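You operate a simulated robot arm through the tools that you are given. There is no shell and no other tool.

Carry out the task below with a simulated robot arm. There is one attempt and no reset: what you move stays moved.

TASK
Jog at speed 2: black button, then white button, then select OFF.
Fine: grey dial on 2 and black dial on JOG first; keep each JOG button down for two seconds or more.

It is judged by the outcome, as a careful person would: the job done as asked, and still so three seconds after it is handed in. It fails if anything else is knocked over, pushed out of place, dropped, spilled or broken.

THE ROBOT
A 7-joint arm with a fingered hand, fixed in place. Base frame: the origin is on the floor under the middle of its stand, x ahead of it, y to its left, z up; the work surface is at about z = 900. Units: mm, rad, N and s.
With the tool pointing down near the work surface it reaches from about 360 to 840 mm from the base axis. Its first joint turns from -2.007 to 2.007 rad. Payload 5 kg.
Tool frame: the origin (TCP) lies between the finger pads and is the grasp point; the fingertips stand 32 mm ahead of it; z points along the fingers, y is the line along which they close. The gripper opens to 160 mm; its body begins 89 mm behind the TCP. The gripper is a hand of 4 fingers: y runs from the thumb to the fingers, the wrist lies at [0, 0, -267] in the tool frame, and closing takes about 1.5 s.
Orientation is that of the tool frame in the base frame, as a unit quaternion [w, x, y, z]. With the fingers straight down and closing along the base's y, the tool's x points along the base's -x, its y along +y and its z along -z.

THE INTERFACE
- The arm moves only by the tool arm_command. Its argument "targets" is a list of rows, each a list of 6 numbers: the turn, a rotation vector about the tool's x, y, z in rad, then the shift along the tool's x, y, z in mm. In form: [[wx, wy, wz, tx, ty, tz], ...]. A call has 1 to 20 rows; each row is the pose to reach, as a shift and turn from the pose commanded when the call began, along the tool's axes at that moment. "jaw" is the closure in counts, from 0 (fully open) to 255 (shut), set as the call begins (left out, the last holds). A row lasts 0.2 s, in which the tool goes at most 50 mm and 0.15 rad; a call with a longer step from one row to the next is refused whole, and so is a gripper value outside its range. Where a pose cannot be reached the arm comes as near as it can. A force on the tool above 40 N (or 10 N above the force at the start of the call, whichever is more), or a blocked arm, ends the call early, and 0.2 s more pass. The fingers move at their own pace (about 108 mm/s each) and stop on an object; they squeeze with about 26 N. The grip force told is the motor's: it shows also when the fingers shut on nothing. Time passes only in rows, and 0.2 s behind the last, so rows that repeat a pose let the fingers close. The reply holds the time, the measured pose of the TCP, the force on the tool along the base axes, the opening and the grip force, in the units named above and with some noise, with the torque about the TCP (base axes, N m) and any sound that the robot's microphone picked up.
- Cameras (640 x 400 px; columns grow to the right, rows downward): "scene" is fixed at [219.5, -498.8, 1656.2]; the picture's right is [0.97, -0.25, 0.00], its down [-0.14, -0.56, -0.82] and it looks along [0.20, 0.79, -0.58] (base axes); focal length 361 px, centre (320, 200). "wrist" rides on the gripper at [80, -4, -114] in the tool frame; the picture's right is [0.05, 1.00, 0.00], its down [-0.82, 0.04, -0.58] and it looks along [-0.58, 0.03, 0.82] (tool axes); focal length 265 px, centre (320, 200).
- camera(camera): a new picture of that camera. It takes no simulated time.
- lift_body(by): slides the trunk up (or, below 0, down) by that many mm; the arm rides with it, the base frame stays. It gives what a move gives, with no picture.
- set_fingers(finger1, finger2, finger3, thumb_bend): sets how far each is bent, from 0 (flat) to 1 (curled in); at 0.3 the hand is open as for a grip, at 0.7 the pads meet at the TCP. One left out holds its place. A second passes; each finger stops where it meets its share of the squeeze, and holds until it gets a number again. A gripper value or a shape takes the hand back. It gives what a move gives, with no picture; readings hold the bend of each and the force on the fingers (four entries, about 0 where the hand has none), thumb and palm.
- grasp_type(shape): the hand has 4 fingers and takes this shape, open, in about a second: jaw (thumb against the fingers, like two jaws); tri (thumb and two fingers); tip (a fingertip pinch); poke (one finger out to press); point (the index stretched); flat (the hand flat); cup (the hand cupped); fist (a fist). The gripper value then closes the fingers along that shape, each until it touches; the sizes above hold for jaw. It gives what a move gives, with no picture.
- point_at(camera, pixels): for up to 12 pixels [column, row] of the newest picture of that camera ("zoom" is the newest enlarged one), the place [x, y, z] in the base frame of the surface seen there, good to about 3 mm. It takes no simulated time.
- close_up(camera, box): a new picture of the part [left, top, right, bottom] of that camera's present view, enlarged. It takes no simulated time.
- close_job(): hands the job in; it is judged then, once.

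Open the gripper and draw the arm clear of the work before you hand the job in, unless the task says otherwise.

The tools are called after "Emit:" by a JSON object that holds its "fn" and its "kwargs". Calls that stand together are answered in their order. arm_command: Moves the arm, as the interface text tells. Its arguments: {"type":"object","properties":{"targets":{"type":"array","items":{"type":"array","items":{"type":"number"}}},"jaw":{"type":"number"}},"required":["targets"]} The other tools are called the same way: lift_body (by) moves the trunk up or down; grasp_type (shape) gives the hand a shape; set_fingers (finger1, finger2, finger3, thumb_bend) moves the fingers one by one; camera (camera) takes a picture; point_at (camera, pixels) gives the place of the surface under pixels of a picture; close_up (camera, box) takes an enlarged picture of a part of a camera's view; close_job () hands the job in.

At the start:

```text
time_s: 0.0
eef_pos: [394.6, 377.2, 1261.4]
orientation: [0.0, 0.0, 1.0, 0.0]
wrist_force: [-0.3, 0.0, -0.6]
wrist_torque: [-0.01, -0.03, -0.01]
grip_width: 159.8
grasp_force: 0.1
shape: jaw
bend: [0.3, 0.3, 0.3, 0.3]
finger forces: [0.0, 0.0, 0.0, 0.0, 0.1, 0.1]
trunk travel left (down, up): [-825.0, 165.0]
```

scene: 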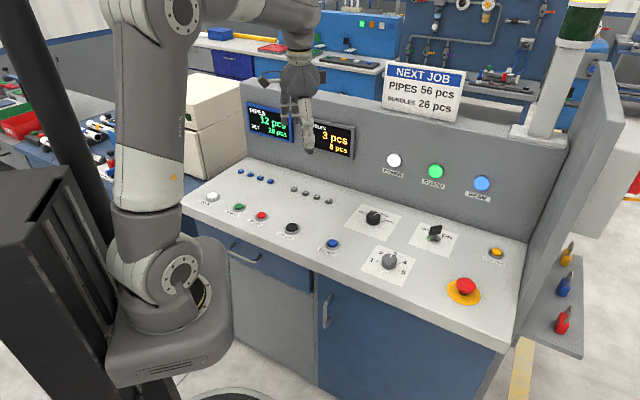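
wrist: 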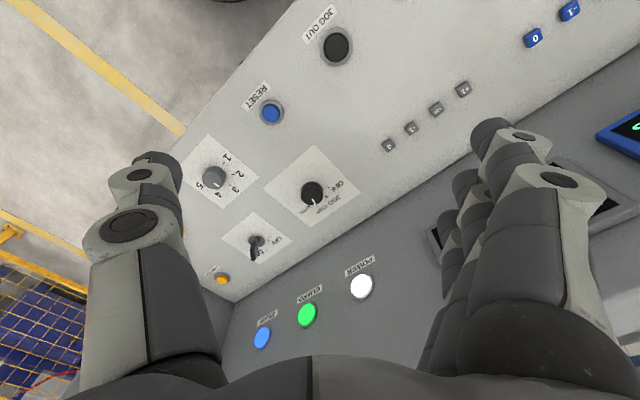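

I start by looking closely at the panel: the dials near (375,217), (390,260), (435,235) and the buttons in the scene picture.

Emit:
{"fn": "close_up", "kwargs": {"camera": "scene", "box": [320, 190, 480, 290]}}

Emit:
{"fn": "close_up", "kwargs": {"camera": "scene", "box": [180, 160, 340, 260]}}

Emit:
{"fn": "close_up", "kwargs": {"camera": "wrist", "box": [180, 100, 380, 300]}}

```text
4.00 times, centred on (400, 240) of scene
```

zoom: 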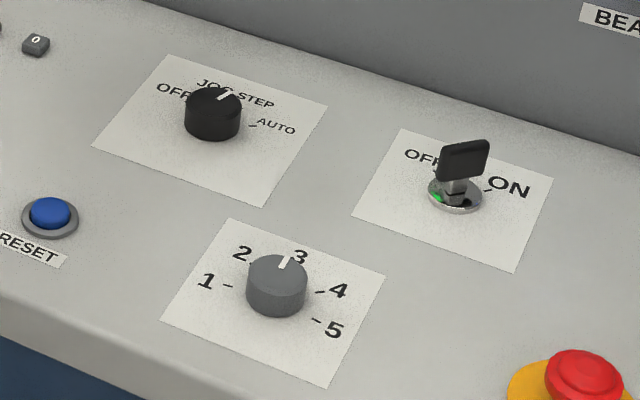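

```text
4.00 times, centred on (260, 210) of scene
```

zoom: 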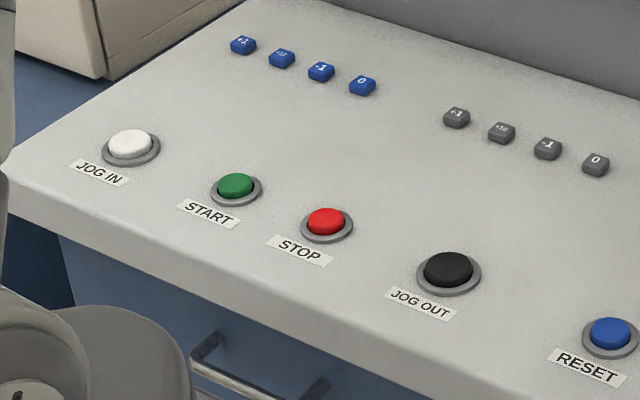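

```text
2.00 times, centred on (280, 200) of wrist
```

zoom: 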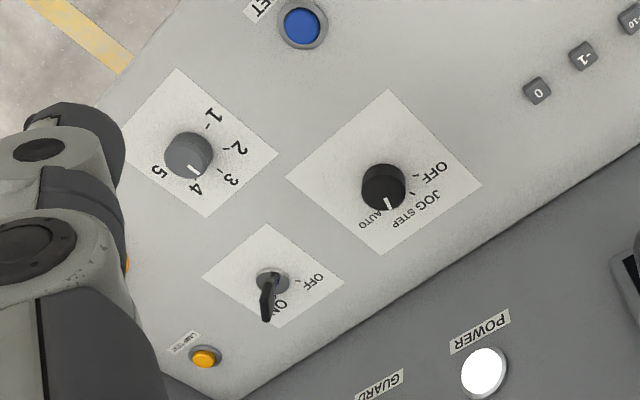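

The pointers look like grey ~3/4 and black ~STEP, seen obliquely. I get the 3D places of the dials and buttons next.

Emit:
{"fn": "camera", "kwargs": {"camera": "scene"}}

Emit:
{"fn": "point_at", "kwargs": {"camera": "scene", "pixels": [[373, 215], [390, 258], [212, 196], [292, 227], [333, 243], [239, 207], [261, 215], [435, 232], [420, 260], [466, 286], [300, 250], [330, 200]]}}

Emit:
{"fn": "close_up", "kwargs": {"camera": "scene", "box": [365, 240, 413, 270]}}

Emit:
{"fn": "close_up", "kwargs": {"camera": "scene", "box": [350, 200, 398, 230]}}

```text
taken
```

scene: 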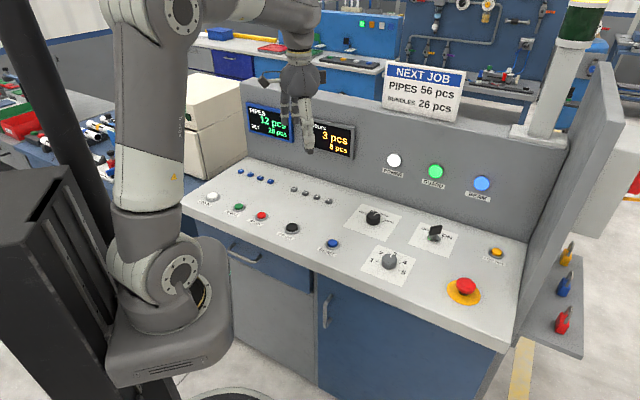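

```text
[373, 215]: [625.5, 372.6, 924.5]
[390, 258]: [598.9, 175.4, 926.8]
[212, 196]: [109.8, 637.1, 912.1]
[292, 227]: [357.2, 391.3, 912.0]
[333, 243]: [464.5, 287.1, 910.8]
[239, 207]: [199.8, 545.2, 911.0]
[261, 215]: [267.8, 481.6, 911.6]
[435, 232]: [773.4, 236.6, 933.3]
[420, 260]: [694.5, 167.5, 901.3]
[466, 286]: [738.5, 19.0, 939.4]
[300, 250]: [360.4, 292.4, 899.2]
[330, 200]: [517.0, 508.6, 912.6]
```

```text
13.33 times, centred on (389, 255) of scene
```

zoom: 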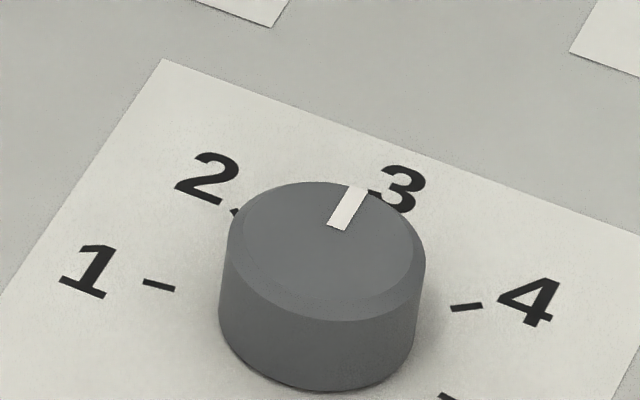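

```text
13.33 times, centred on (374, 215) of scene
```

zoom: 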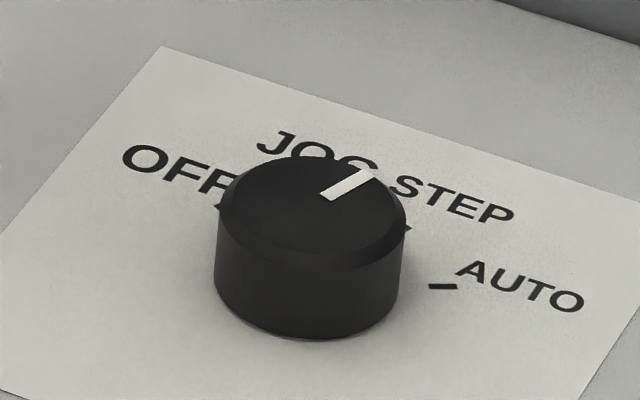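

I measure the black dial's pointer and tick marks in the newest zoom: pointer (328,195)-(368,174), ticks (442,286), (408,229), (218,208).

Emit:
{"fn": "point_at", "kwargs": {"camera": "zoom", "pixels": [[328, 195], [368, 174], [442, 286], [408, 229], [218, 208], [312, 160], [312, 245], [224, 195], [400, 210], [312, 332], [430, 286], [456, 287]]}}

Emit:
{"fn": "close_up", "kwargs": {"camera": "wrist", "box": [260, 140, 364, 240]}}

```text
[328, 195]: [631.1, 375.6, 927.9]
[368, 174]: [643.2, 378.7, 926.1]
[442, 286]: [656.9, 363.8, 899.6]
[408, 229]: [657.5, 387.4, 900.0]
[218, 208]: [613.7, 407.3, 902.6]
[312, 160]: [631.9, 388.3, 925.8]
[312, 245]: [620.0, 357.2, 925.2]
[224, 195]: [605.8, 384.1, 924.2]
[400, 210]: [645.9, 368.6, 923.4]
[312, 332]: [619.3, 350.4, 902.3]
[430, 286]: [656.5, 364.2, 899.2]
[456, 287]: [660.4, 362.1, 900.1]
```

```text
4.00 times, centred on (312, 190) of wrist
```

zoom: 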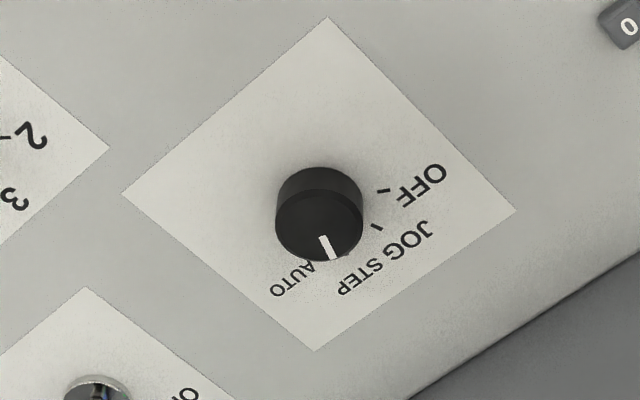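

I take the same measurement from the wrist zoom: ticks at (384,191), (376,227), pointer (323,238)-(332,258).

Emit:
{"fn": "point_at", "kwargs": {"camera": "zoom", "pixels": [[323, 238], [333, 257], [384, 191], [376, 227], [319, 262], [319, 192], [276, 225], [363, 225], [341, 265], [310, 262], [379, 190], [389, 192]]}}

Emit:
{"fn": "close_up", "kwargs": {"camera": "wrist", "box": [170, 130, 270, 230]}}

```text
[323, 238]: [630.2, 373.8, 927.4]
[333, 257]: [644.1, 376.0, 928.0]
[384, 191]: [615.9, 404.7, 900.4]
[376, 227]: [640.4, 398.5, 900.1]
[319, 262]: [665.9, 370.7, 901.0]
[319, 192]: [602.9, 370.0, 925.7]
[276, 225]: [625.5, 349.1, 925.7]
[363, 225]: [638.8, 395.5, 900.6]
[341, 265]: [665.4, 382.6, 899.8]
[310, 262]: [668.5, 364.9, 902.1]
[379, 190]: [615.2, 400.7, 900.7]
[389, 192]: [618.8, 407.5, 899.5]
```

```text
4.00 times, centred on (220, 180) of wrist
```

zoom: 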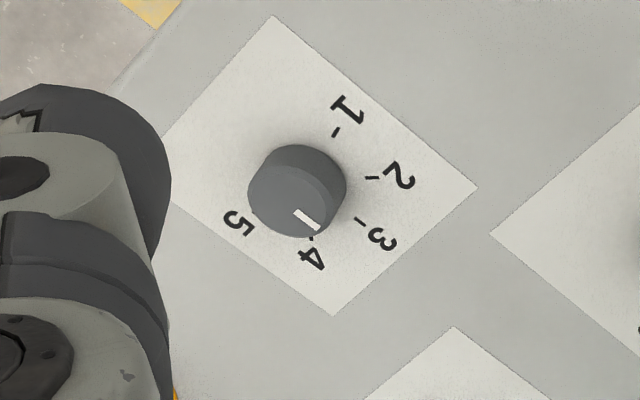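

Now the grey dial: ticks at (335,132), (372,178), (360,222), (312,240), pointer (297,212)-(318,228).

Emit:
{"fn": "point_at", "kwargs": {"camera": "zoom", "pixels": [[297, 212], [318, 228], [335, 132], [372, 178], [360, 222], [312, 240], [292, 145], [248, 185], [345, 185], [295, 236], [252, 213], [295, 190]]}}

```text
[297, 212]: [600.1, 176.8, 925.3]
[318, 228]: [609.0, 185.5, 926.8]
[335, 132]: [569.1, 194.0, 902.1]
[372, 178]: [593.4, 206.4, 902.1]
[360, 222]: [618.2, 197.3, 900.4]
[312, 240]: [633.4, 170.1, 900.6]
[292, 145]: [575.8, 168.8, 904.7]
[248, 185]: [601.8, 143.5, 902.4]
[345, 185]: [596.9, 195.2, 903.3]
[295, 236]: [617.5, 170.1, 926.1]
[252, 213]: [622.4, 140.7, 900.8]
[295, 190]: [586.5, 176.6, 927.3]
```

Grey pointer direction is about 44° (the "3" tick); the "2" tick lies ~48° counterclockwise. Before moving I check the back wall and key positions in the scene picture.

Emit:
{"fn": "point_at", "kwargs": {"camera": "scene", "pixels": [[393, 160], [435, 171], [482, 183], [350, 185], [450, 215], [520, 238], [260, 90], [420, 110], [541, 120], [345, 140], [497, 251], [415, 232]]}}

```text
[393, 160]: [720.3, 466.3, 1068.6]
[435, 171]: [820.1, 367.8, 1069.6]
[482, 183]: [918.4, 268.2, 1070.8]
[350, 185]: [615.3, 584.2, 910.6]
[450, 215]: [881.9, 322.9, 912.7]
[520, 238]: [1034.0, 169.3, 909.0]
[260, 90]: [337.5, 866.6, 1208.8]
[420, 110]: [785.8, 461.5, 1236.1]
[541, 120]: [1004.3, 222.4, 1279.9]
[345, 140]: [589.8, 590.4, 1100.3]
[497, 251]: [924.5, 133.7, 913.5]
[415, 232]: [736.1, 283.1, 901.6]
```

The wall lies ~130 mm beyond the black dial, so I'll hold the wrist camera toward the operator's side. I move above the grey dial (595,175) at TCP z≈1060, turning the hand 45° to align with the panel.

Emit:
{"fn": "arm_command", "kwargs": {"targets": [[0, 0, -0.0785, -20, -20, 0], [0, 0, -0.157, -40, -40, 0], [0, 0, -0.2356, -60, -60, 10], [0, 0, -0.314, -80, -80, 30], [0, 0, -0.3927, -100, -100, 60], [0, 0, -0.471, -120, -120, 90], [0, 0, -0.55, -140, -140, 120], [0, 0, -0.628, -160, -160, 150], [0, 0, -0.7069, -180, -181, 180], [0, 0, -0.7854, -200, -202, 200], [0, 0, -0.7854, -200, -202, 200]]}}

Emit:
{"fn": "camera", "kwargs": {"camera": "wrist"}}

Emit:
{"fn": "camera", "kwargs": {"camera": "scene"}}

```text
time_s: 2.4
eef_pos: [593.5, 174.6, 1061.8]
orientation: [0.0, -0.383, 0.924, 0.0]
wrist_force: [0.6, 1.2, -0.3]
wrist_torque: [-0.01, -0.06, -0.02]
grip_width: 160.0
grasp_force: 0.0
shape: jaw
bend: [0.3, 0.3, 0.3, 0.3]
finger forces: [0.1, 0.0, 0.1, 0.0, 0.1, 0.0]
trunk travel left (down, up): [-825.0, 165.0]
```

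```text
taken
```

wrist: 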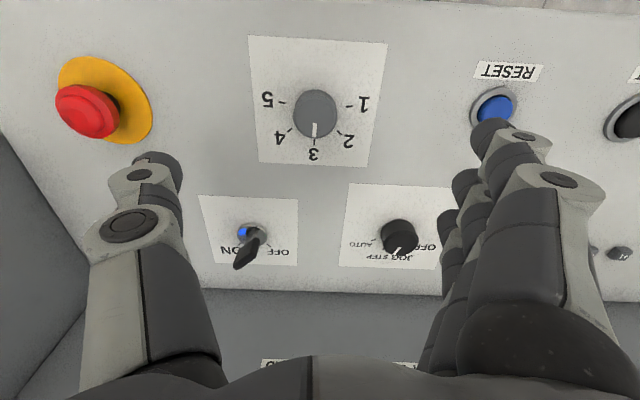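

```text
taken
```

scene: 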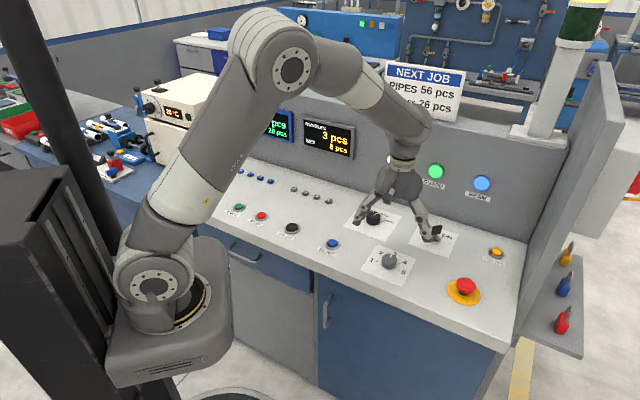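

The grey dial at (315,115) clearly points at 3, with 1 and 5 horizontal, so ~45° per step. I zoom on both dials for exact angles.

Emit:
{"fn": "close_up", "kwargs": {"camera": "wrist", "box": [245, 30, 405, 170]}}

Emit:
{"fn": "point_at", "kwargs": {"camera": "wrist", "pixels": [[314, 124], [314, 134], [349, 107], [339, 132], [313, 140], [290, 130], [282, 103], [315, 92], [294, 115], [337, 115], [315, 113], [295, 108]]}}

Emit:
{"fn": "close_up", "kwargs": {"camera": "wrist", "box": [340, 190, 450, 270]}}

Emit:
{"fn": "point_at", "kwargs": {"camera": "wrist", "pixels": [[398, 249], [394, 255], [370, 240], [399, 219], [381, 235], [417, 237], [399, 236], [414, 249]]}}

```text
2.86 times, centred on (325, 100) of wrist
```

zoom: 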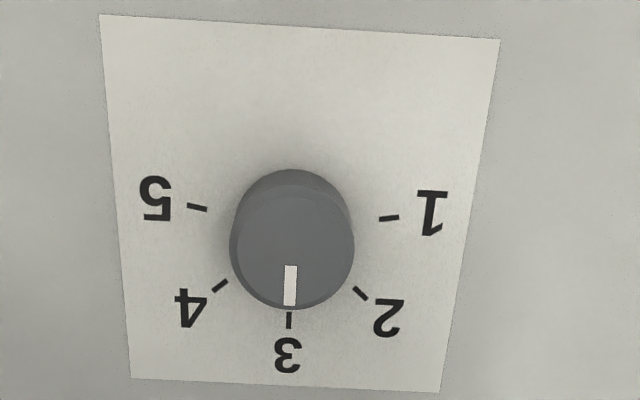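

```text
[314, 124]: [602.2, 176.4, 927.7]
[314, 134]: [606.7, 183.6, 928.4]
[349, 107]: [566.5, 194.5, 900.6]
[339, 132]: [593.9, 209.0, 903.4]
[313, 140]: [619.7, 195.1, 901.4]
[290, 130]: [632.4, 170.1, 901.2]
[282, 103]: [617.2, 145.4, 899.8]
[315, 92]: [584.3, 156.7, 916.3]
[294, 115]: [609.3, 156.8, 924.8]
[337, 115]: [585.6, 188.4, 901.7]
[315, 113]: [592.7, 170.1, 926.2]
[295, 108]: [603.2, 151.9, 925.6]
```

```text
5.00 times, centred on (395, 230) of wrist
```

zoom: 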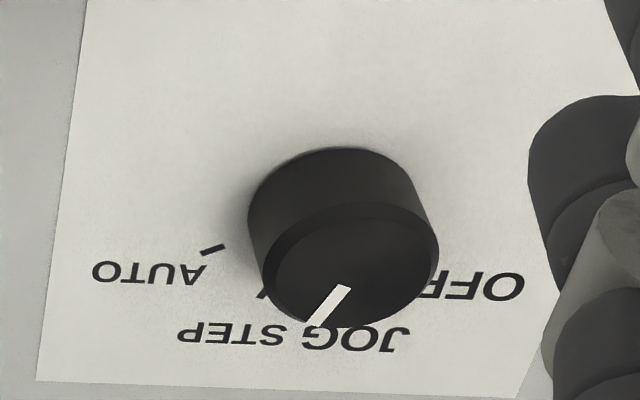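

```text
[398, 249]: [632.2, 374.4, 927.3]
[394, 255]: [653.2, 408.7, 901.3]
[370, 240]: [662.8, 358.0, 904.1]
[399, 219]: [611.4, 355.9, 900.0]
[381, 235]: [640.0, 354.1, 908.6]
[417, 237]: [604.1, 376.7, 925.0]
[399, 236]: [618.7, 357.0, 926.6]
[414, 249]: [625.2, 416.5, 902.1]
```

Tick fits give the grey dial centre ≈ (598,174), steps of ~50° (3 at 45°, 2 at ~95° in base). I try the "tri" shape here in free air to see where the fingers stand.

Emit:
{"fn": "grasp_type", "kwargs": {"shape": "tri"}}

Emit:
{"fn": "camera", "kwargs": {"camera": "wrist"}}

Emit:
{"fn": "close_up", "kwargs": {"camera": "scene", "box": [330, 130, 490, 290]}}

```text
time_s: 3.3
eef_pos: [592.6, 174.3, 1061.6]
orientation: [-0.001, -0.383, 0.924, 0.0]
wrist_force: [-0.3, 0.0, -0.4]
wrist_torque: [0.01, 0.01, 0.0]
grip_width: 159.9
grasp_force: 0.2
shape: tri
bend: [0.3, 0.3, 0.01, 0.3]
finger forces: [0.0, 0.0, 0.0, 0.0, 0.1, 0.0]
trunk travel left (down, up): [-825.0, 165.0]
```

```text
taken
```

wrist: 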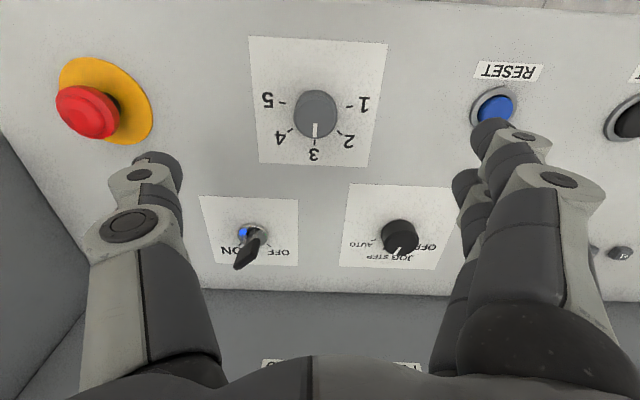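

```text
2.50 times, centred on (410, 210) of scene
```

zoom: 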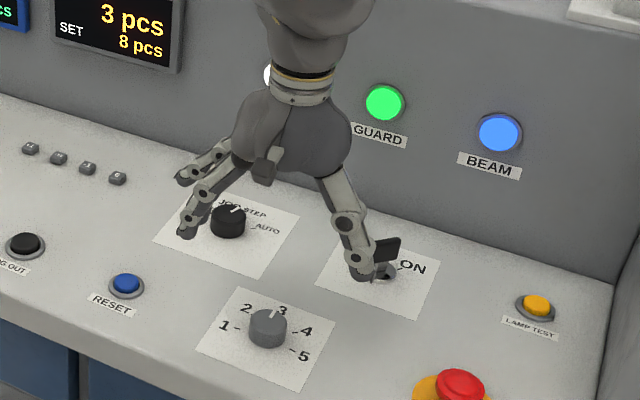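

I measure the fingertips in the wrist view: finger 1 at (490,128), finger 2 at (466,180), thumb at (160,162).

Emit:
{"fn": "point_at", "kwargs": {"camera": "wrist", "pixels": [[490, 128], [466, 182], [160, 162], [520, 135], [140, 178], [130, 225], [560, 180], [480, 215], [470, 300]]}}

Emit:
{"fn": "point_at", "kwargs": {"camera": "zoom", "pixels": [[186, 235], [181, 178], [360, 272], [345, 222], [205, 190], [265, 165], [200, 205]]}}

```text
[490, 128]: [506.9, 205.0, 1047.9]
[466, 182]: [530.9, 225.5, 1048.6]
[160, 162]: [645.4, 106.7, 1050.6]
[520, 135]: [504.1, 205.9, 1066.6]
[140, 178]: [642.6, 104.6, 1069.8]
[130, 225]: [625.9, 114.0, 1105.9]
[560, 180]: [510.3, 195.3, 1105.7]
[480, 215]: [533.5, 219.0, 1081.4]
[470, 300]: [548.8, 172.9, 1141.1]
```

```text
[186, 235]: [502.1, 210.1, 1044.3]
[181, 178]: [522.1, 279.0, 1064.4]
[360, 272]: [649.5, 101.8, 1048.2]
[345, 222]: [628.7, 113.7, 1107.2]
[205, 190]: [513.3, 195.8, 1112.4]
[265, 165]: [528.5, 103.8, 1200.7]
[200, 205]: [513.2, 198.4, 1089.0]
```

In the tool frame the fingers stand at x≈+30, 0, −30 and the thumb at x≈0, so a pinch with finger 2 and the thumb suits the 42 mm dial. I test that pinch in the air with fingers 1 and 3 kept flat.

Emit:
{"fn": "set_fingers", "kwargs": {"finger1": 0.0, "finger2": 0.5, "finger3": 0.0, "thumb_bend": 0.5}}

Emit:
{"fn": "camera", "kwargs": {"camera": "wrist"}}

Emit:
{"fn": "close_up", "kwargs": {"camera": "scene", "box": [330, 130, 490, 290]}}

```text
time_s: 4.3
eef_pos: [592.8, 175.3, 1060.2]
orientation: [-0.001, -0.383, 0.924, 0.0]
wrist_force: [0.2, -0.6, 0.1]
wrist_torque: [-0.01, 0.01, -0.02]
grip_width: 168.5
grasp_force: 0.0
shape: fingers
bend: [0.0, 0.5, 0.0, 0.5]
finger forces: [0.1, 0.1, 0.1, 0.1, 0.1, 0.0]
trunk travel left (down, up): [-825.0, 165.0]
```

```text
taken
```

wrist: 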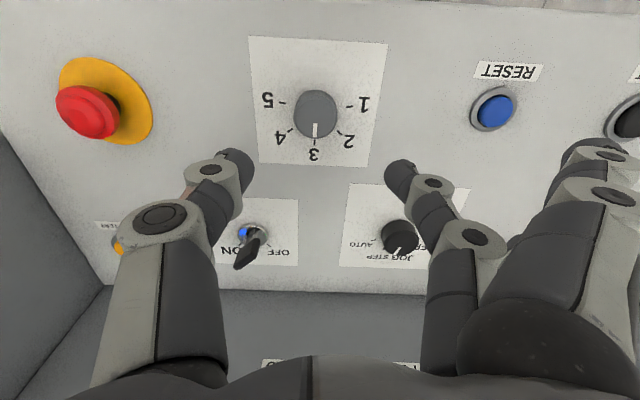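

```text
2.50 times, centred on (410, 210) of scene
```

zoom: 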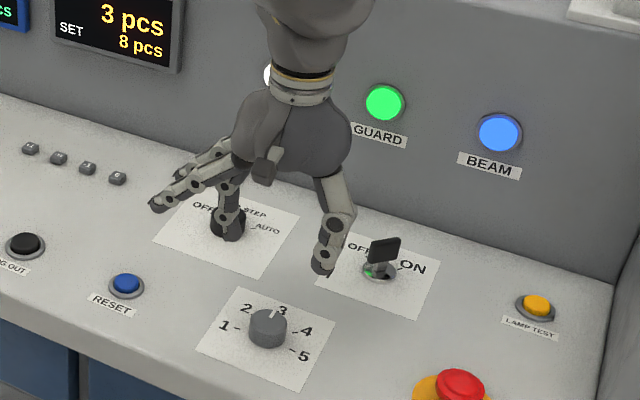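

At bend 0.5 the tips stand at (240,160) thumb and (400,172) finger; I measure them to see gap and depth.

Emit:
{"fn": "point_at", "kwargs": {"camera": "wrist", "pixels": [[238, 155], [249, 170], [401, 168], [388, 180], [215, 205], [430, 212], [232, 180], [412, 195]]}}

Emit:
{"fn": "point_at", "kwargs": {"camera": "zoom", "pixels": [[228, 236], [322, 268], [330, 240], [229, 205], [158, 205], [238, 236], [312, 268]]}}

```text
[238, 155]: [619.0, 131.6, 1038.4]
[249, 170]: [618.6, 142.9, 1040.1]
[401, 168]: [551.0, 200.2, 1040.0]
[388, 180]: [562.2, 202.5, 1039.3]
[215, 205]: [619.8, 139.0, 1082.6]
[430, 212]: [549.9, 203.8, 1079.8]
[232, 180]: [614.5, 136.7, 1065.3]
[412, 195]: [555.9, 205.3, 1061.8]
```

```text
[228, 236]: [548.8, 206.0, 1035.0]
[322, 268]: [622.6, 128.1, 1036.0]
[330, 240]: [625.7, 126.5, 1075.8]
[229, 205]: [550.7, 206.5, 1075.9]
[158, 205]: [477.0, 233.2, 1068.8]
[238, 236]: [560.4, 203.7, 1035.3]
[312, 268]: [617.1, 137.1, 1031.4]
```

The pinch is symmetric (gap ≈80 mm at bend 0.5, tips ~30 mm ahead of TCP). I turn the hand −50° so that the dial turn brings it back, centre it on (598,174), and go down to z≈975 for a check.

Emit:
{"fn": "arm_command", "kwargs": {"targets": [[0, 0, 0.125, -1, -1, 0], [0, 0, 0.25, -2, -2, 0], [0, 0, 0.375, -3, -4, 10], [0, 0, 0.5, -3, -4, 25], [0, 0, 0.625, -3, -4, 40], [0, 0, 0.75, -3, -4, 60], [0, 0, 0.873, -3, -4, 75], [0, 0, 0.873, -3, -4, 85], [0, 0, 0.873, -3, -4, 85]]}}

Emit:
{"fn": "camera", "kwargs": {"camera": "wrist"}}

Emit:
{"fn": "close_up", "kwargs": {"camera": "scene", "box": [310, 170, 470, 290]}}

```text
time_s: 6.3
eef_pos: [598.3, 173.1, 977.5]
orientation: [0.0, 0.044, 0.999, 0.0]
wrist_force: [0.9, -0.8, -0.1]
wrist_torque: [-0.02, 0.02, 0.05]
grip_width: 168.3
grasp_force: 0.1
shape: fingers
bend: [0.0, 0.5, 0.0, 0.5]
finger forces: [0.0, 0.1, 0.0, 0.0, 0.1, 0.0]
trunk travel left (down, up): [-825.0, 165.0]
```

```text
taken
```

wrist: 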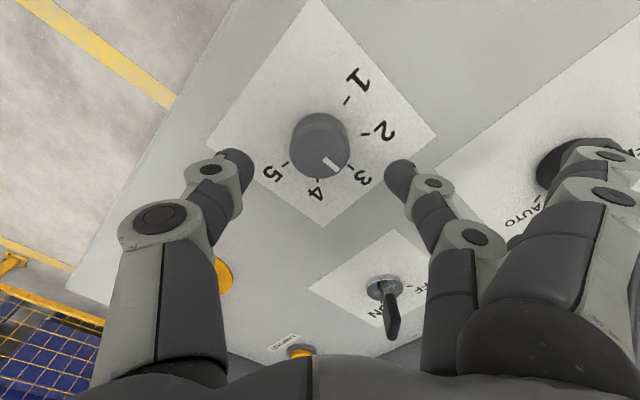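

```text
3.33 times, centred on (390, 230) of scene
```

zoom: 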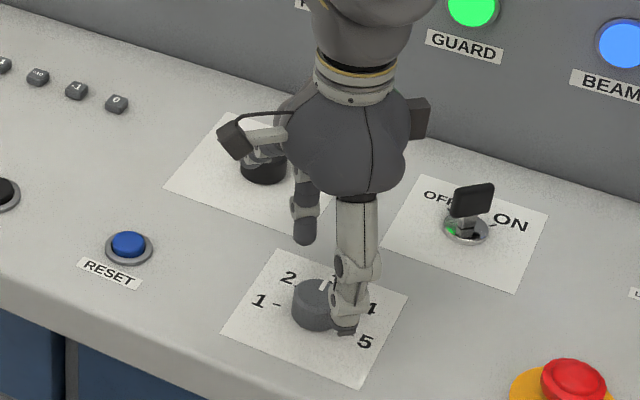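

The dial top sits at ~(320,140) between the fingertips; I check its centre by edge points before descending.

Emit:
{"fn": "close_up", "kwargs": {"camera": "wrist", "box": [220, 80, 420, 220]}}

Emit:
{"fn": "point_at", "kwargs": {"camera": "wrist", "pixels": [[291, 150], [348, 146], [318, 177], [320, 130], [325, 159], [337, 170], [347, 101], [364, 134], [350, 165], [312, 180], [290, 163], [320, 145]]}}

```text
2.86 times, centred on (320, 150) of wrist
```

zoom: 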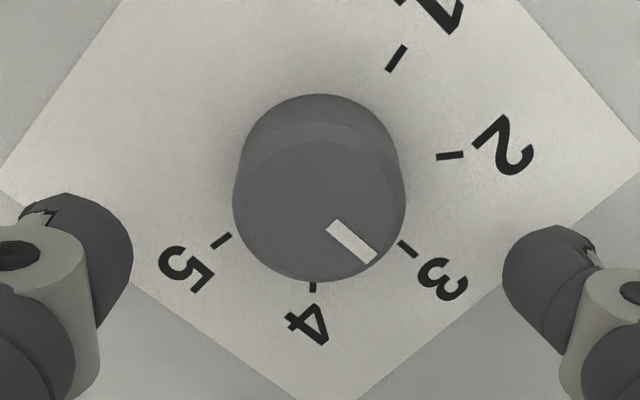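

```text
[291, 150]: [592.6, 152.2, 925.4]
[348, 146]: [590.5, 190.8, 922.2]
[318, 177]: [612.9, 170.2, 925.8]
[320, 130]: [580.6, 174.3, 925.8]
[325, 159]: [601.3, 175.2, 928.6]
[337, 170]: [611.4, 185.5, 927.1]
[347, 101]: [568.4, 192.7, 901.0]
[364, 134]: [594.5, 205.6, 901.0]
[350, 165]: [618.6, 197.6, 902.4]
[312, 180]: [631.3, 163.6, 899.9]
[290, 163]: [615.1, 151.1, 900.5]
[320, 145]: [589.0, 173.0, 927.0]
```

The dial centre is ≈(597,172.5), matching the TCP. I go down to TCP z≈936 so the tips straddle the dial just above the panel.

Emit:
{"fn": "arm_command", "kwargs": {"targets": [[0, 0, 0, 0, 0, 10], [0, 0, 0, 0, 0, 20], [0, 0, 0, 1, 0, 30], [0, 0, 0, 1, 0, 36], [0, 0, 0, 1, 0, 40], [0, 0, 0, 1, 0, 40]]}}

Emit:
{"fn": "camera", "kwargs": {"camera": "wrist"}}

Emit:
{"fn": "close_up", "kwargs": {"camera": "scene", "box": [310, 190, 470, 300]}}

```text
time_s: 7.7
eef_pos: [598.5, 173.8, 941.3]
orientation: [0.002, 0.043, 0.999, 0.001]
wrist_force: [-3.4, 1.3, 24.5]
wrist_torque: [-1.0, 0.27, -0.32]
grip_width: 168.8
grasp_force: 12.3
shape: fingers
bend: [0.0, 0.5, 0.0, 0.5]
finger forces: [0.0, 3.5, 0.0, 0.0, 20.7, 0.1]
trunk travel left (down, up): [-825.0, 165.0]
```

```text
taken
```

wrist: 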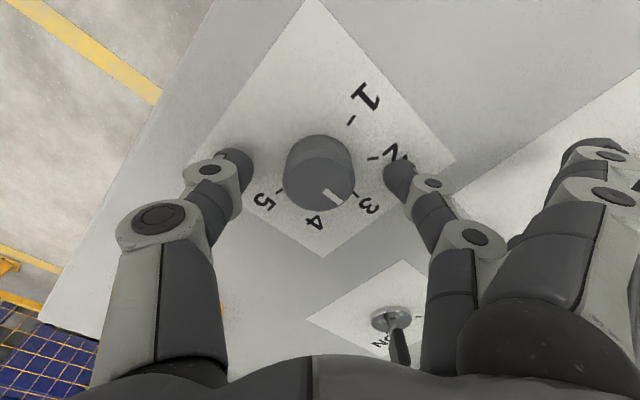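

```text
3.64 times, centred on (390, 245) of scene
```

zoom: 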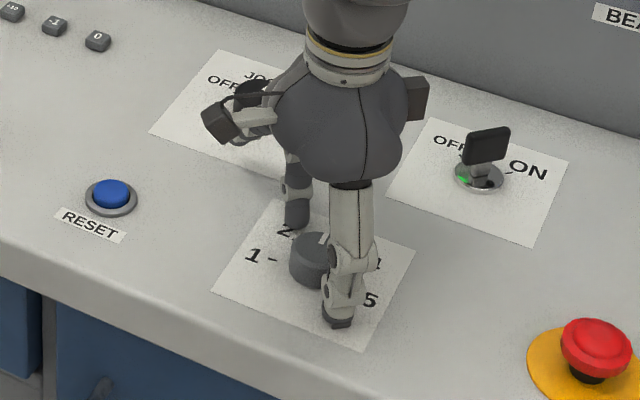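

The tips touch the panel (24 N up at TCP z=941), so the tips reach further than expected. I rise 6 mm to unload.

Emit:
{"fn": "arm_command", "kwargs": {"targets": [[0, 0, 0, 0, 0, -3], [0, 0, 0, 0, 0, -6], [0, 0, 0, 0, 0, -6]]}}

```text
time_s: 8.5
eef_pos: [598.4, 174.3, 944.7]
orientation: [0.001, 0.044, 0.999, 0.001]
wrist_force: [0.4, -0.1, 0.3]
wrist_torque: [-0.03, 0.01, -0.01]
grip_width: 167.9
grasp_force: 0.1
shape: fingers
bend: [0.0, 0.5, 0.0, 0.5]
finger forces: [0.1, 0.0, 0.1, 0.1, 0.0, 0.0]
trunk travel left (down, up): [-825.0, 165.0]
```

Free again at z≈944.7. Now I close finger 2 and the thumb onto the dial.

Emit:
{"fn": "set_fingers", "kwargs": {"finger2": 0.7, "thumb_bend": 0.7}}

Emit:
{"fn": "camera", "kwargs": {"camera": "wrist"}}

Emit:
{"fn": "close_up", "kwargs": {"camera": "scene", "box": [310, 190, 470, 300]}}

```text
time_s: 9.5
eef_pos: [598.1, 172.4, 943.9]
orientation: [0.0, 0.045, 0.999, 0.001]
wrist_force: [-2.1, -7.8, -8.9]
wrist_torque: [0.0, 0.0, 0.03]
grip_width: 145.7
grasp_force: 10.9
shape: fingers
bend: [0.0, 0.61, 0.0, 0.65]
finger forces: [0.0, 7.4, 0.0, 0.0, 14.8, 0.0]
trunk travel left (down, up): [-825.0, 165.0]
```

```text
taken
```

wrist: 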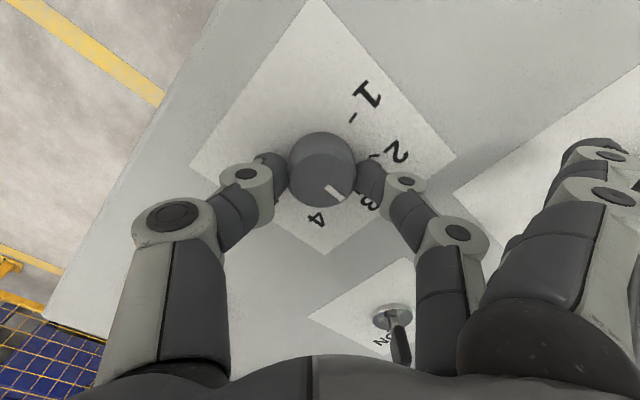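

```text
3.64 times, centred on (390, 245) of scene
```

zoom: 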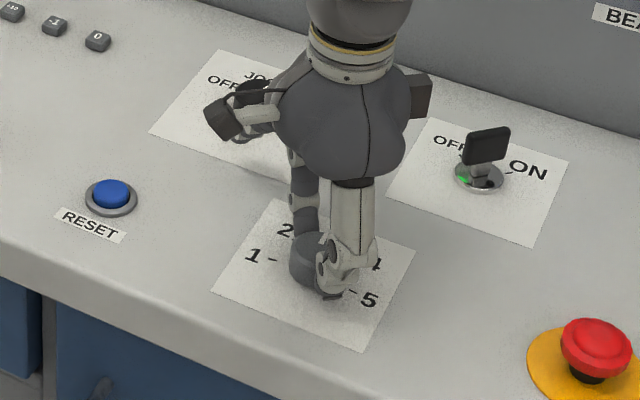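

Both digits hold the dial (7 N and 15 N, bends 0.61/0.65). I turn about −0.45 rad about the tool z (counterclockwise from above) first and look.

Emit:
{"fn": "arm_command", "kwargs": {"targets": [[0, 0, -0.08, 0, 0, 0], [0, 0, -0.16, 0, 0, 0], [0, 0, -0.24, 0, 0, 0], [0, 0, -0.32, 0, 0, 0], [0, 0, -0.4, 0, 0, 0], [0, 0, -0.45, 0, 0, 0]]}}

Emit:
{"fn": "camera", "kwargs": {"camera": "wrist"}}

Emit:
{"fn": "close_up", "kwargs": {"camera": "scene", "box": [350, 225, 430, 285]}}

```text
time_s: 10.9
eef_pos: [598.6, 172.3, 943.4]
orientation: [0.0, -0.181, 0.984, 0.0]
wrist_force: [-4.3, -9.1, -5.2]
wrist_torque: [-0.05, 0.14, -0.03]
grip_width: 145.8
grasp_force: 10.7
shape: fingers
bend: [0.0, 0.61, 0.0, 0.65]
finger forces: [0.1, 8.0, 0.0, 0.0, 14.2, 0.0]
trunk travel left (down, up): [-825.0, 165.0]
```

```text
taken
```

wrist: 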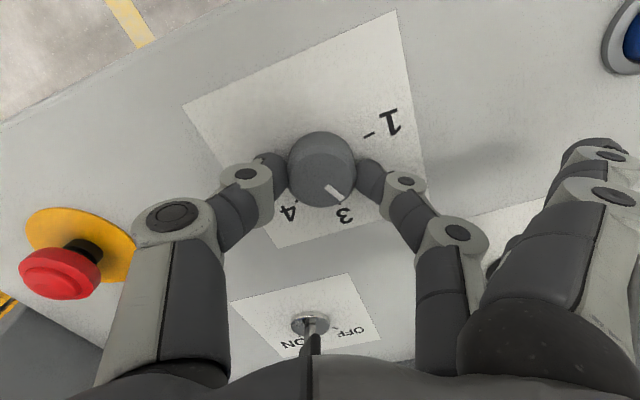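

```text
6.67 times, centred on (390, 255) of scene
```

zoom: 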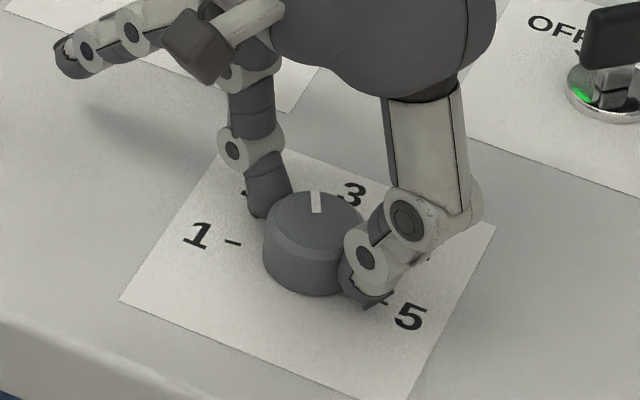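

The dial turns with the hand, pointer now between 2 and 3. I turn the remaining −0.423 rad.

Emit:
{"fn": "arm_command", "kwargs": {"targets": [[0, 0, -0.08, 0, 0, 0], [0, 0, -0.16, 0, 0, 0], [0, 0, -0.24, 0, 0, 0], [0, 0, -0.32, 0, 0, 0], [0, 0, -0.4, 0, 0, 0], [0, 0, -0.423, 0, 0, 0], [0, 0, -0.423, 0, 0, 0]]}}

Emit:
{"fn": "camera", "kwargs": {"camera": "wrist"}}

Emit:
{"fn": "close_up", "kwargs": {"camera": "scene", "box": [350, 225, 430, 285]}}

```text
time_s: 12.5
eef_pos: [598.4, 172.4, 944.5]
orientation: [0.0, -0.383, 0.924, -0.001]
wrist_force: [1.1, -8.3, -2.0]
wrist_torque: [-0.11, 0.08, -0.01]
grip_width: 145.8
grasp_force: 11.2
shape: fingers
bend: [0.0, 0.61, 0.0, 0.65]
finger forces: [0.1, 9.0, 0.1, 0.1, 14.5, 0.1]
trunk travel left (down, up): [-825.0, 165.0]
```

```text
taken
```

wrist: 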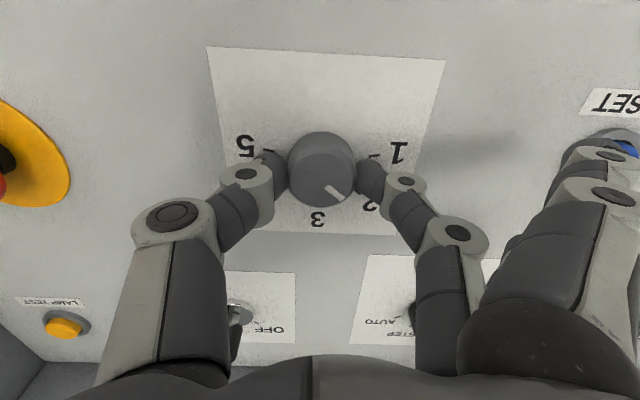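

```text
6.67 times, centred on (390, 255) of scene
```

zoom: 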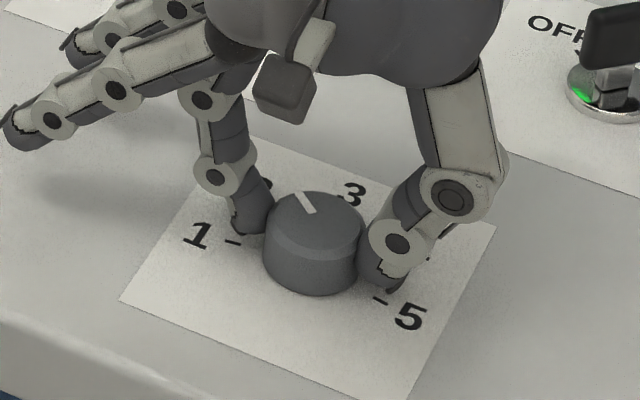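

The pointer now heads toward the "2". I open the pinch and look.

Emit:
{"fn": "set_fingers", "kwargs": {"finger2": 0.5, "thumb_bend": 0.5}}

Emit:
{"fn": "arm_command", "kwargs": {"targets": [[0, 0, 0, 0, 0, -20], [0, 0, 0, 0, 0, -50], [0, 0, 0, 0, 0, -80], [0, 0, 0, 0, 0, -100], [0, 0, 0, 0, 0, -100]]}}

Emit:
{"fn": "camera", "kwargs": {"camera": "wrist"}}

Emit:
{"fn": "close_up", "kwargs": {"camera": "wrist", "box": [235, 40, 395, 180]}}

Emit:
{"fn": "close_up", "kwargs": {"camera": "scene", "box": [350, 225, 430, 285]}}

```text
time_s: 13.5
eef_pos: [597.6, 173.8, 942.7]
orientation: [0.001, -0.382, 0.924, -0.001]
wrist_force: [-0.3, -0.1, 0.6]
wrist_torque: [0.01, -0.01, -0.02]
grip_width: 167.7
grasp_force: 0.0
shape: fingers
bend: [0.0, 0.5, 0.0, 0.5]
finger forces: [0.0, 0.0, 0.0, 0.0, 0.1, 0.1]
trunk travel left (down, up): [-825.0, 165.0]
```

```text
time_s: 14.7
eef_pos: [598.7, 176.1, 1044.2]
orientation: [0.0, -0.383, 0.924, 0.0]
wrist_force: [-0.7, -0.2, -0.4]
wrist_torque: [-0.03, -0.01, -0.01]
grip_width: 167.4
grasp_force: 0.1
shape: fingers
bend: [0.0, 0.5, 0.0, 0.5]
finger forces: [0.0, 0.0, 0.0, 0.1, 0.1, 0.0]
trunk travel left (down, up): [-825.0, 165.0]
```

```text
taken
```

wrist: 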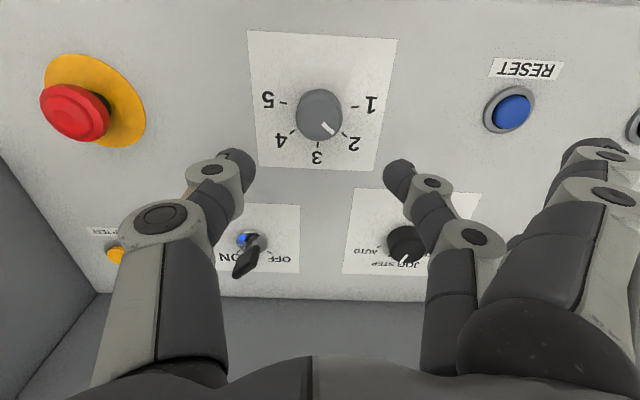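

```text
2.86 times, centred on (315, 110) of wrist
```

zoom: 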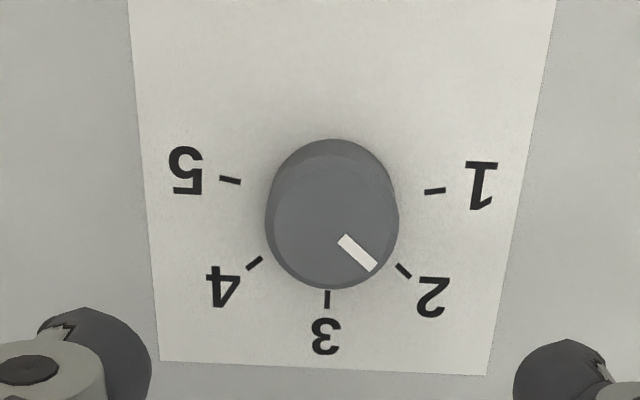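

```text
6.67 times, centred on (390, 255) of scene
```

zoom: 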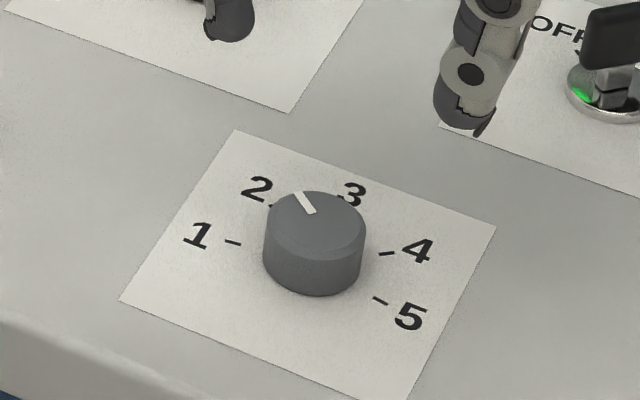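

The pointer lies close to the "2" tick. I measure its exact angle with an enlarged view.

Emit:
{"fn": "close_up", "kwargs": {"camera": "wrist", "box": [285, 75, 365, 155]}}

```text
5.00 times, centred on (325, 115) of wrist
```

zoom: 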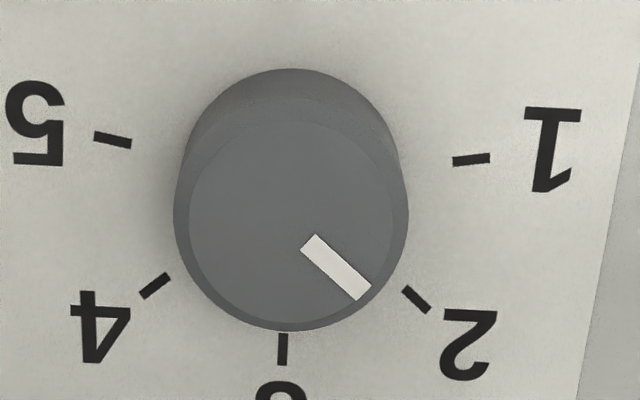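

Computed from the camera geometry, the pointer sits at 49.5° against the tick's 50°, so grey is on 2. Now I move above the black dial (626,374.5), turning the hand to leave room from the wall.

Emit:
{"fn": "arm_command", "kwargs": {"targets": [[0, 0, 0.07, -26, 20, 0], [0, 0, 0.14, -53, 40, 0], [0, 0, 0.22, -80, 60, 0], [0, 0, 0.3, -106, 80, 0], [0, 0, 0.37, -133, 101, 0], [0, 0, 0.436, -159.6, 121, 0], [0, 0, 0.436, -159.6, 121, 0]]}}

Emit:
{"fn": "camera", "kwargs": {"camera": "wrist"}}

Emit:
{"fn": "close_up", "kwargs": {"camera": "wrist", "box": [250, 50, 410, 170]}}

Emit:
{"fn": "camera", "kwargs": {"camera": "scene"}}

```text
time_s: 16.3
eef_pos: [626.7, 373.0, 1043.0]
orientation: [0.0, -0.172, 0.985, 0.0]
wrist_force: [-0.1, 0.3, -0.2]
wrist_torque: [0.06, 0.0, 0.01]
grip_width: 167.5
grasp_force: 0.1
shape: fingers
bend: [0.0, 0.5, 0.0, 0.5]
finger forces: [0.0, 0.1, 0.0, 0.0, 0.0, 0.0]
trunk travel left (down, up): [-825.0, 165.0]
```

```text
taken
```

wrist: 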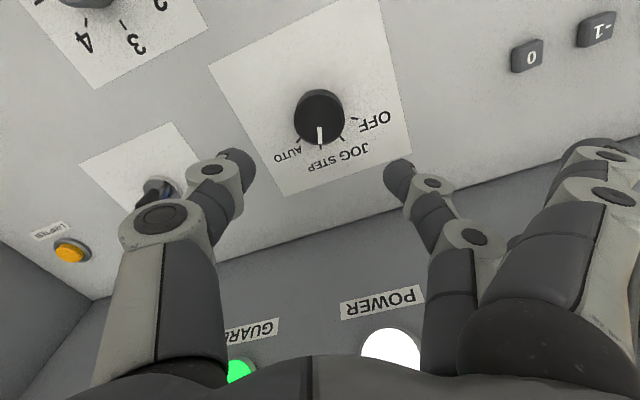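

```text
3.33 times, centred on (330, 110) of wrist
```

zoom: 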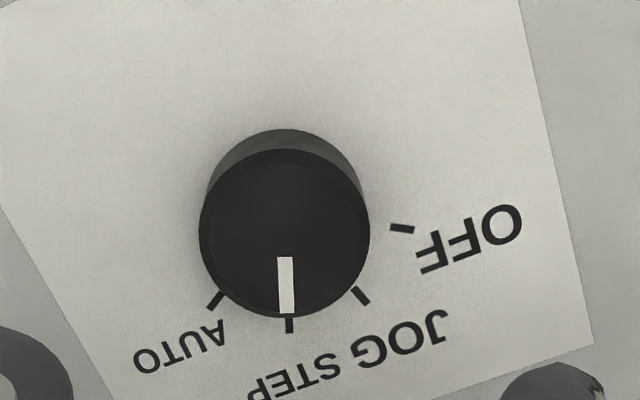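

```text
taken
```

scene: 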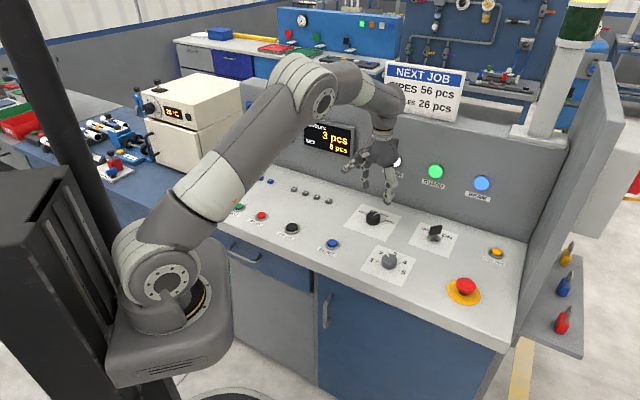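

The black dial points at STEP, the ticks are 40° apart, and the dial centre is within 2 mm of the TCP axis. I go down to z≈945 around it.

Emit:
{"fn": "arm_command", "kwargs": {"targets": [[0, 0, 0, 0, -0.5, 25], [0, 0, 0, 0, -0.5, 50], [0, 0, 0, 0, -0.5, 70], [0, 0, 0, 0, -0.5, 85], [0, 0, 0, 0, -0.5, 93], [0, 0, 0, 0, -0.5, 97.5], [0, 0, 0, 0, -0.5, 97.5]]}}

Emit:
{"fn": "camera", "kwargs": {"camera": "wrist"}}

Emit:
{"fn": "close_up", "kwargs": {"camera": "scene", "box": [310, 150, 450, 250]}}

```text
time_s: 17.9
eef_pos: [625.5, 371.4, 945.9]
orientation: [0.0, -0.173, 0.985, 0.0]
wrist_force: [-0.1, 0.1, -0.1]
wrist_torque: [0.0, 0.0, 0.03]
grip_width: 167.5
grasp_force: 0.0
shape: fingers
bend: [0.0, 0.5, 0.0, 0.5]
finger forces: [0.1, 0.0, 0.0, 0.1, 0.1, 0.0]
trunk travel left (down, up): [-825.0, 165.0]
```

```text
taken
```

wrist: 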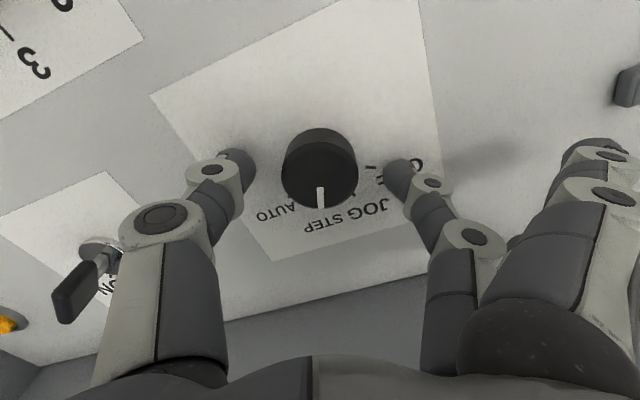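

```text
4.00 times, centred on (380, 200) of scene
```

zoom: 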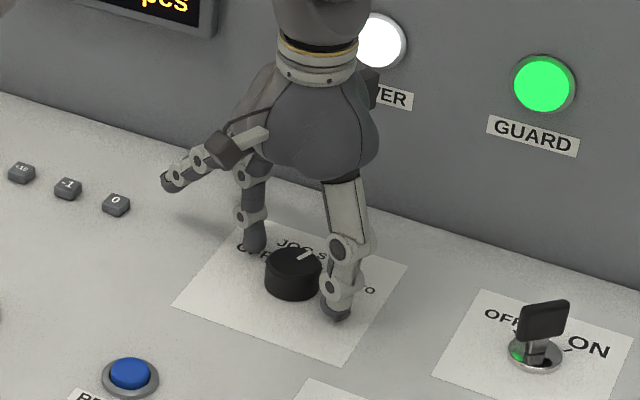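

The tips straddle the black dial without contact. I close finger 2 and the thumb on it.

Emit:
{"fn": "set_fingers", "kwargs": {"finger2": 0.7, "thumb_bend": 0.7}}

Emit:
{"fn": "camera", "kwargs": {"camera": "wrist"}}

```text
time_s: 18.9
eef_pos: [627.0, 370.3, 944.3]
orientation: [0.0, -0.173, 0.985, 0.0]
wrist_force: [2.1, -9.4, -7.4]
wrist_torque: [0.0, 0.06, 0.02]
grip_width: 146.9
grasp_force: 11.7
shape: fingers
bend: [0.0, 0.6, 0.0, 0.64]
finger forces: [0.0, 7.7, 0.1, 0.0, 16.0, 0.0]
trunk travel left (down, up): [-825.0, 165.0]
```

```text
taken
```

wrist: 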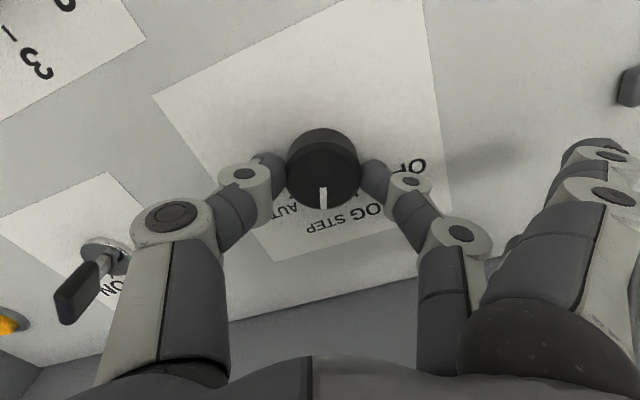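

Gripped (8 N / 16 N), pointer still on STEP. I turn 40° counterclockwise (−0.70 rad about tool z) toward JOG.

Emit:
{"fn": "arm_command", "kwargs": {"targets": [[0, 0, -0.08, 0, 0, 0], [0, 0, -0.16, 0, 0, 0], [0, 0, -0.24, 0, 0, 0], [0, 0, -0.32, 0, 0, 0], [0, 0, -0.4, 0, 0, 0], [0, 0, -0.48, 0, 0, 0], [0, 0, -0.56, 0, 0, 0], [0, 0, -0.64, 0, 0, 0], [0, 0, -0.7, 0, 0, 0], [0, 0, -0.7, 0, 0, 0]]}}

Emit:
{"fn": "camera", "kwargs": {"camera": "wrist"}}

Emit:
{"fn": "close_up", "kwargs": {"camera": "scene", "box": [310, 150, 450, 250]}}

```text
time_s: 21.1
eef_pos: [627.4, 371.2, 944.9]
orientation: [0.0, -0.501, 0.865, 0.001]
wrist_force: [8.9, -5.3, -13.2]
wrist_torque: [-0.07, -0.09, -0.01]
grip_width: 147.7
grasp_force: 11.7
shape: fingers
bend: [0.0, 0.6, 0.0, 0.64]
finger forces: [0.1, 6.9, 0.1, 0.0, 16.4, 0.0]
trunk travel left (down, up): [-825.0, 165.0]
```

```text
taken
```

wrist: 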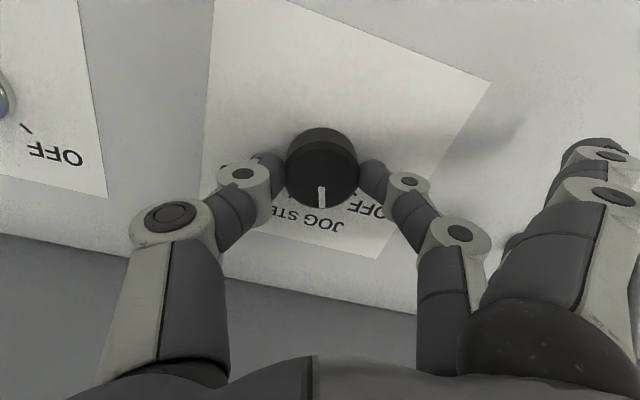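

```text
4.00 times, centred on (380, 200) of scene
```

zoom: 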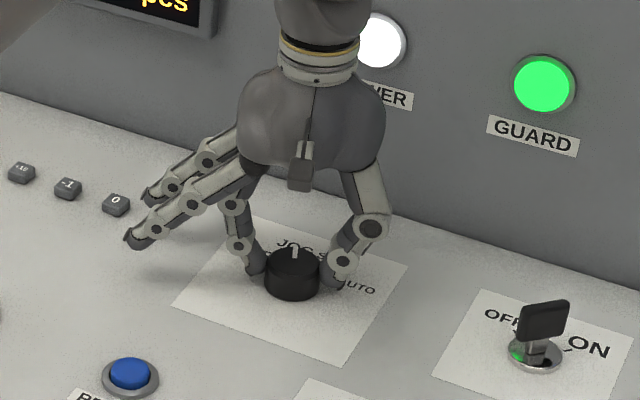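

The pointer went with the hand to the JOG side. I release, rise and check the setting.

Emit:
{"fn": "set_fingers", "kwargs": {"finger2": 0.5, "thumb_bend": 0.5}}

Emit:
{"fn": "arm_command", "kwargs": {"targets": [[0, 0, 0, 0, 0, -20], [0, 0, 0, 0, 0, -50], [0, 0, 0, 0, 0, -80], [0, 0, 0, 0, 0, -100], [0, 0, 0, 0, 0, -100]]}}

Emit:
{"fn": "camera", "kwargs": {"camera": "wrist"}}

Emit:
{"fn": "close_up", "kwargs": {"camera": "wrist", "box": [250, 50, 410, 170]}}

Emit:
{"fn": "camera", "kwargs": {"camera": "scene"}}

```text
time_s: 22.1
eef_pos: [624.8, 371.2, 946.9]
orientation: [0.0, -0.5, 0.866, 0.0]
wrist_force: [0.5, -0.3, -0.1]
wrist_torque: [0.02, 0.02, 0.0]
grip_width: 167.9
grasp_force: 0.0
shape: fingers
bend: [0.0, 0.5, 0.0, 0.5]
finger forces: [0.0, 0.1, 0.1, 0.1, 0.0, 0.1]
trunk travel left (down, up): [-825.0, 165.0]
```

```text
time_s: 23.3
eef_pos: [625.1, 371.1, 1046.8]
orientation: [0.0, -0.5, 0.866, 0.0]
wrist_force: [0.0, -0.1, 0.2]
wrist_torque: [0.01, 0.02, 0.0]
grip_width: 167.6
grasp_force: 0.0
shape: fingers
bend: [0.0, 0.5, 0.0, 0.5]
finger forces: [0.0, 0.1, 0.1, 0.1, 0.0, 0.0]
trunk travel left (down, up): [-825.0, 165.0]
```

```text
taken
```

wrist: 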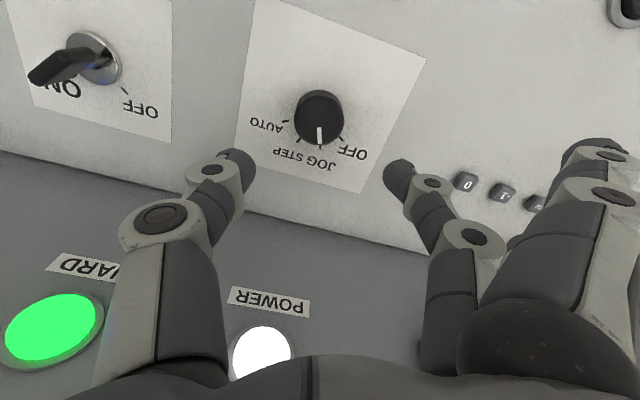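

```text
3.33 times, centred on (330, 110) of wrist
```

zoom: 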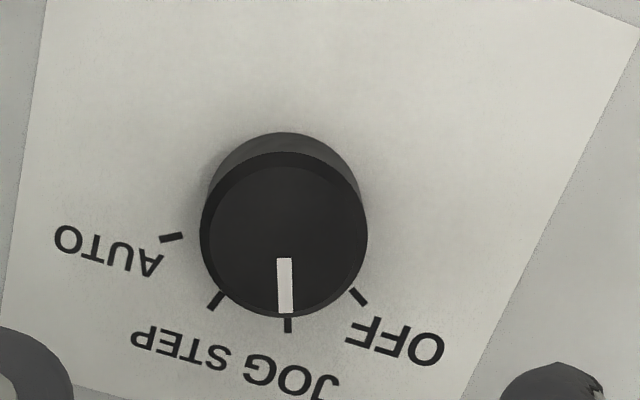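

```text
taken
```

scene: 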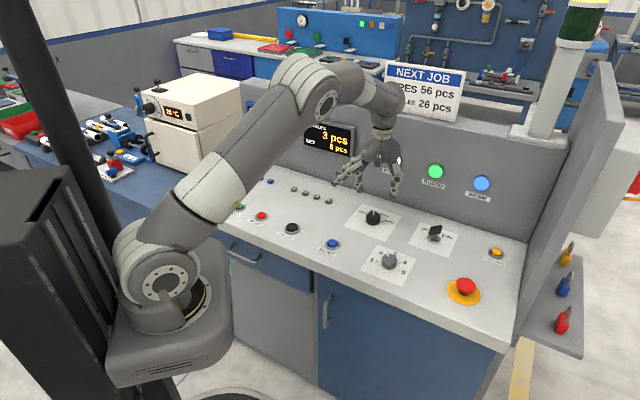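

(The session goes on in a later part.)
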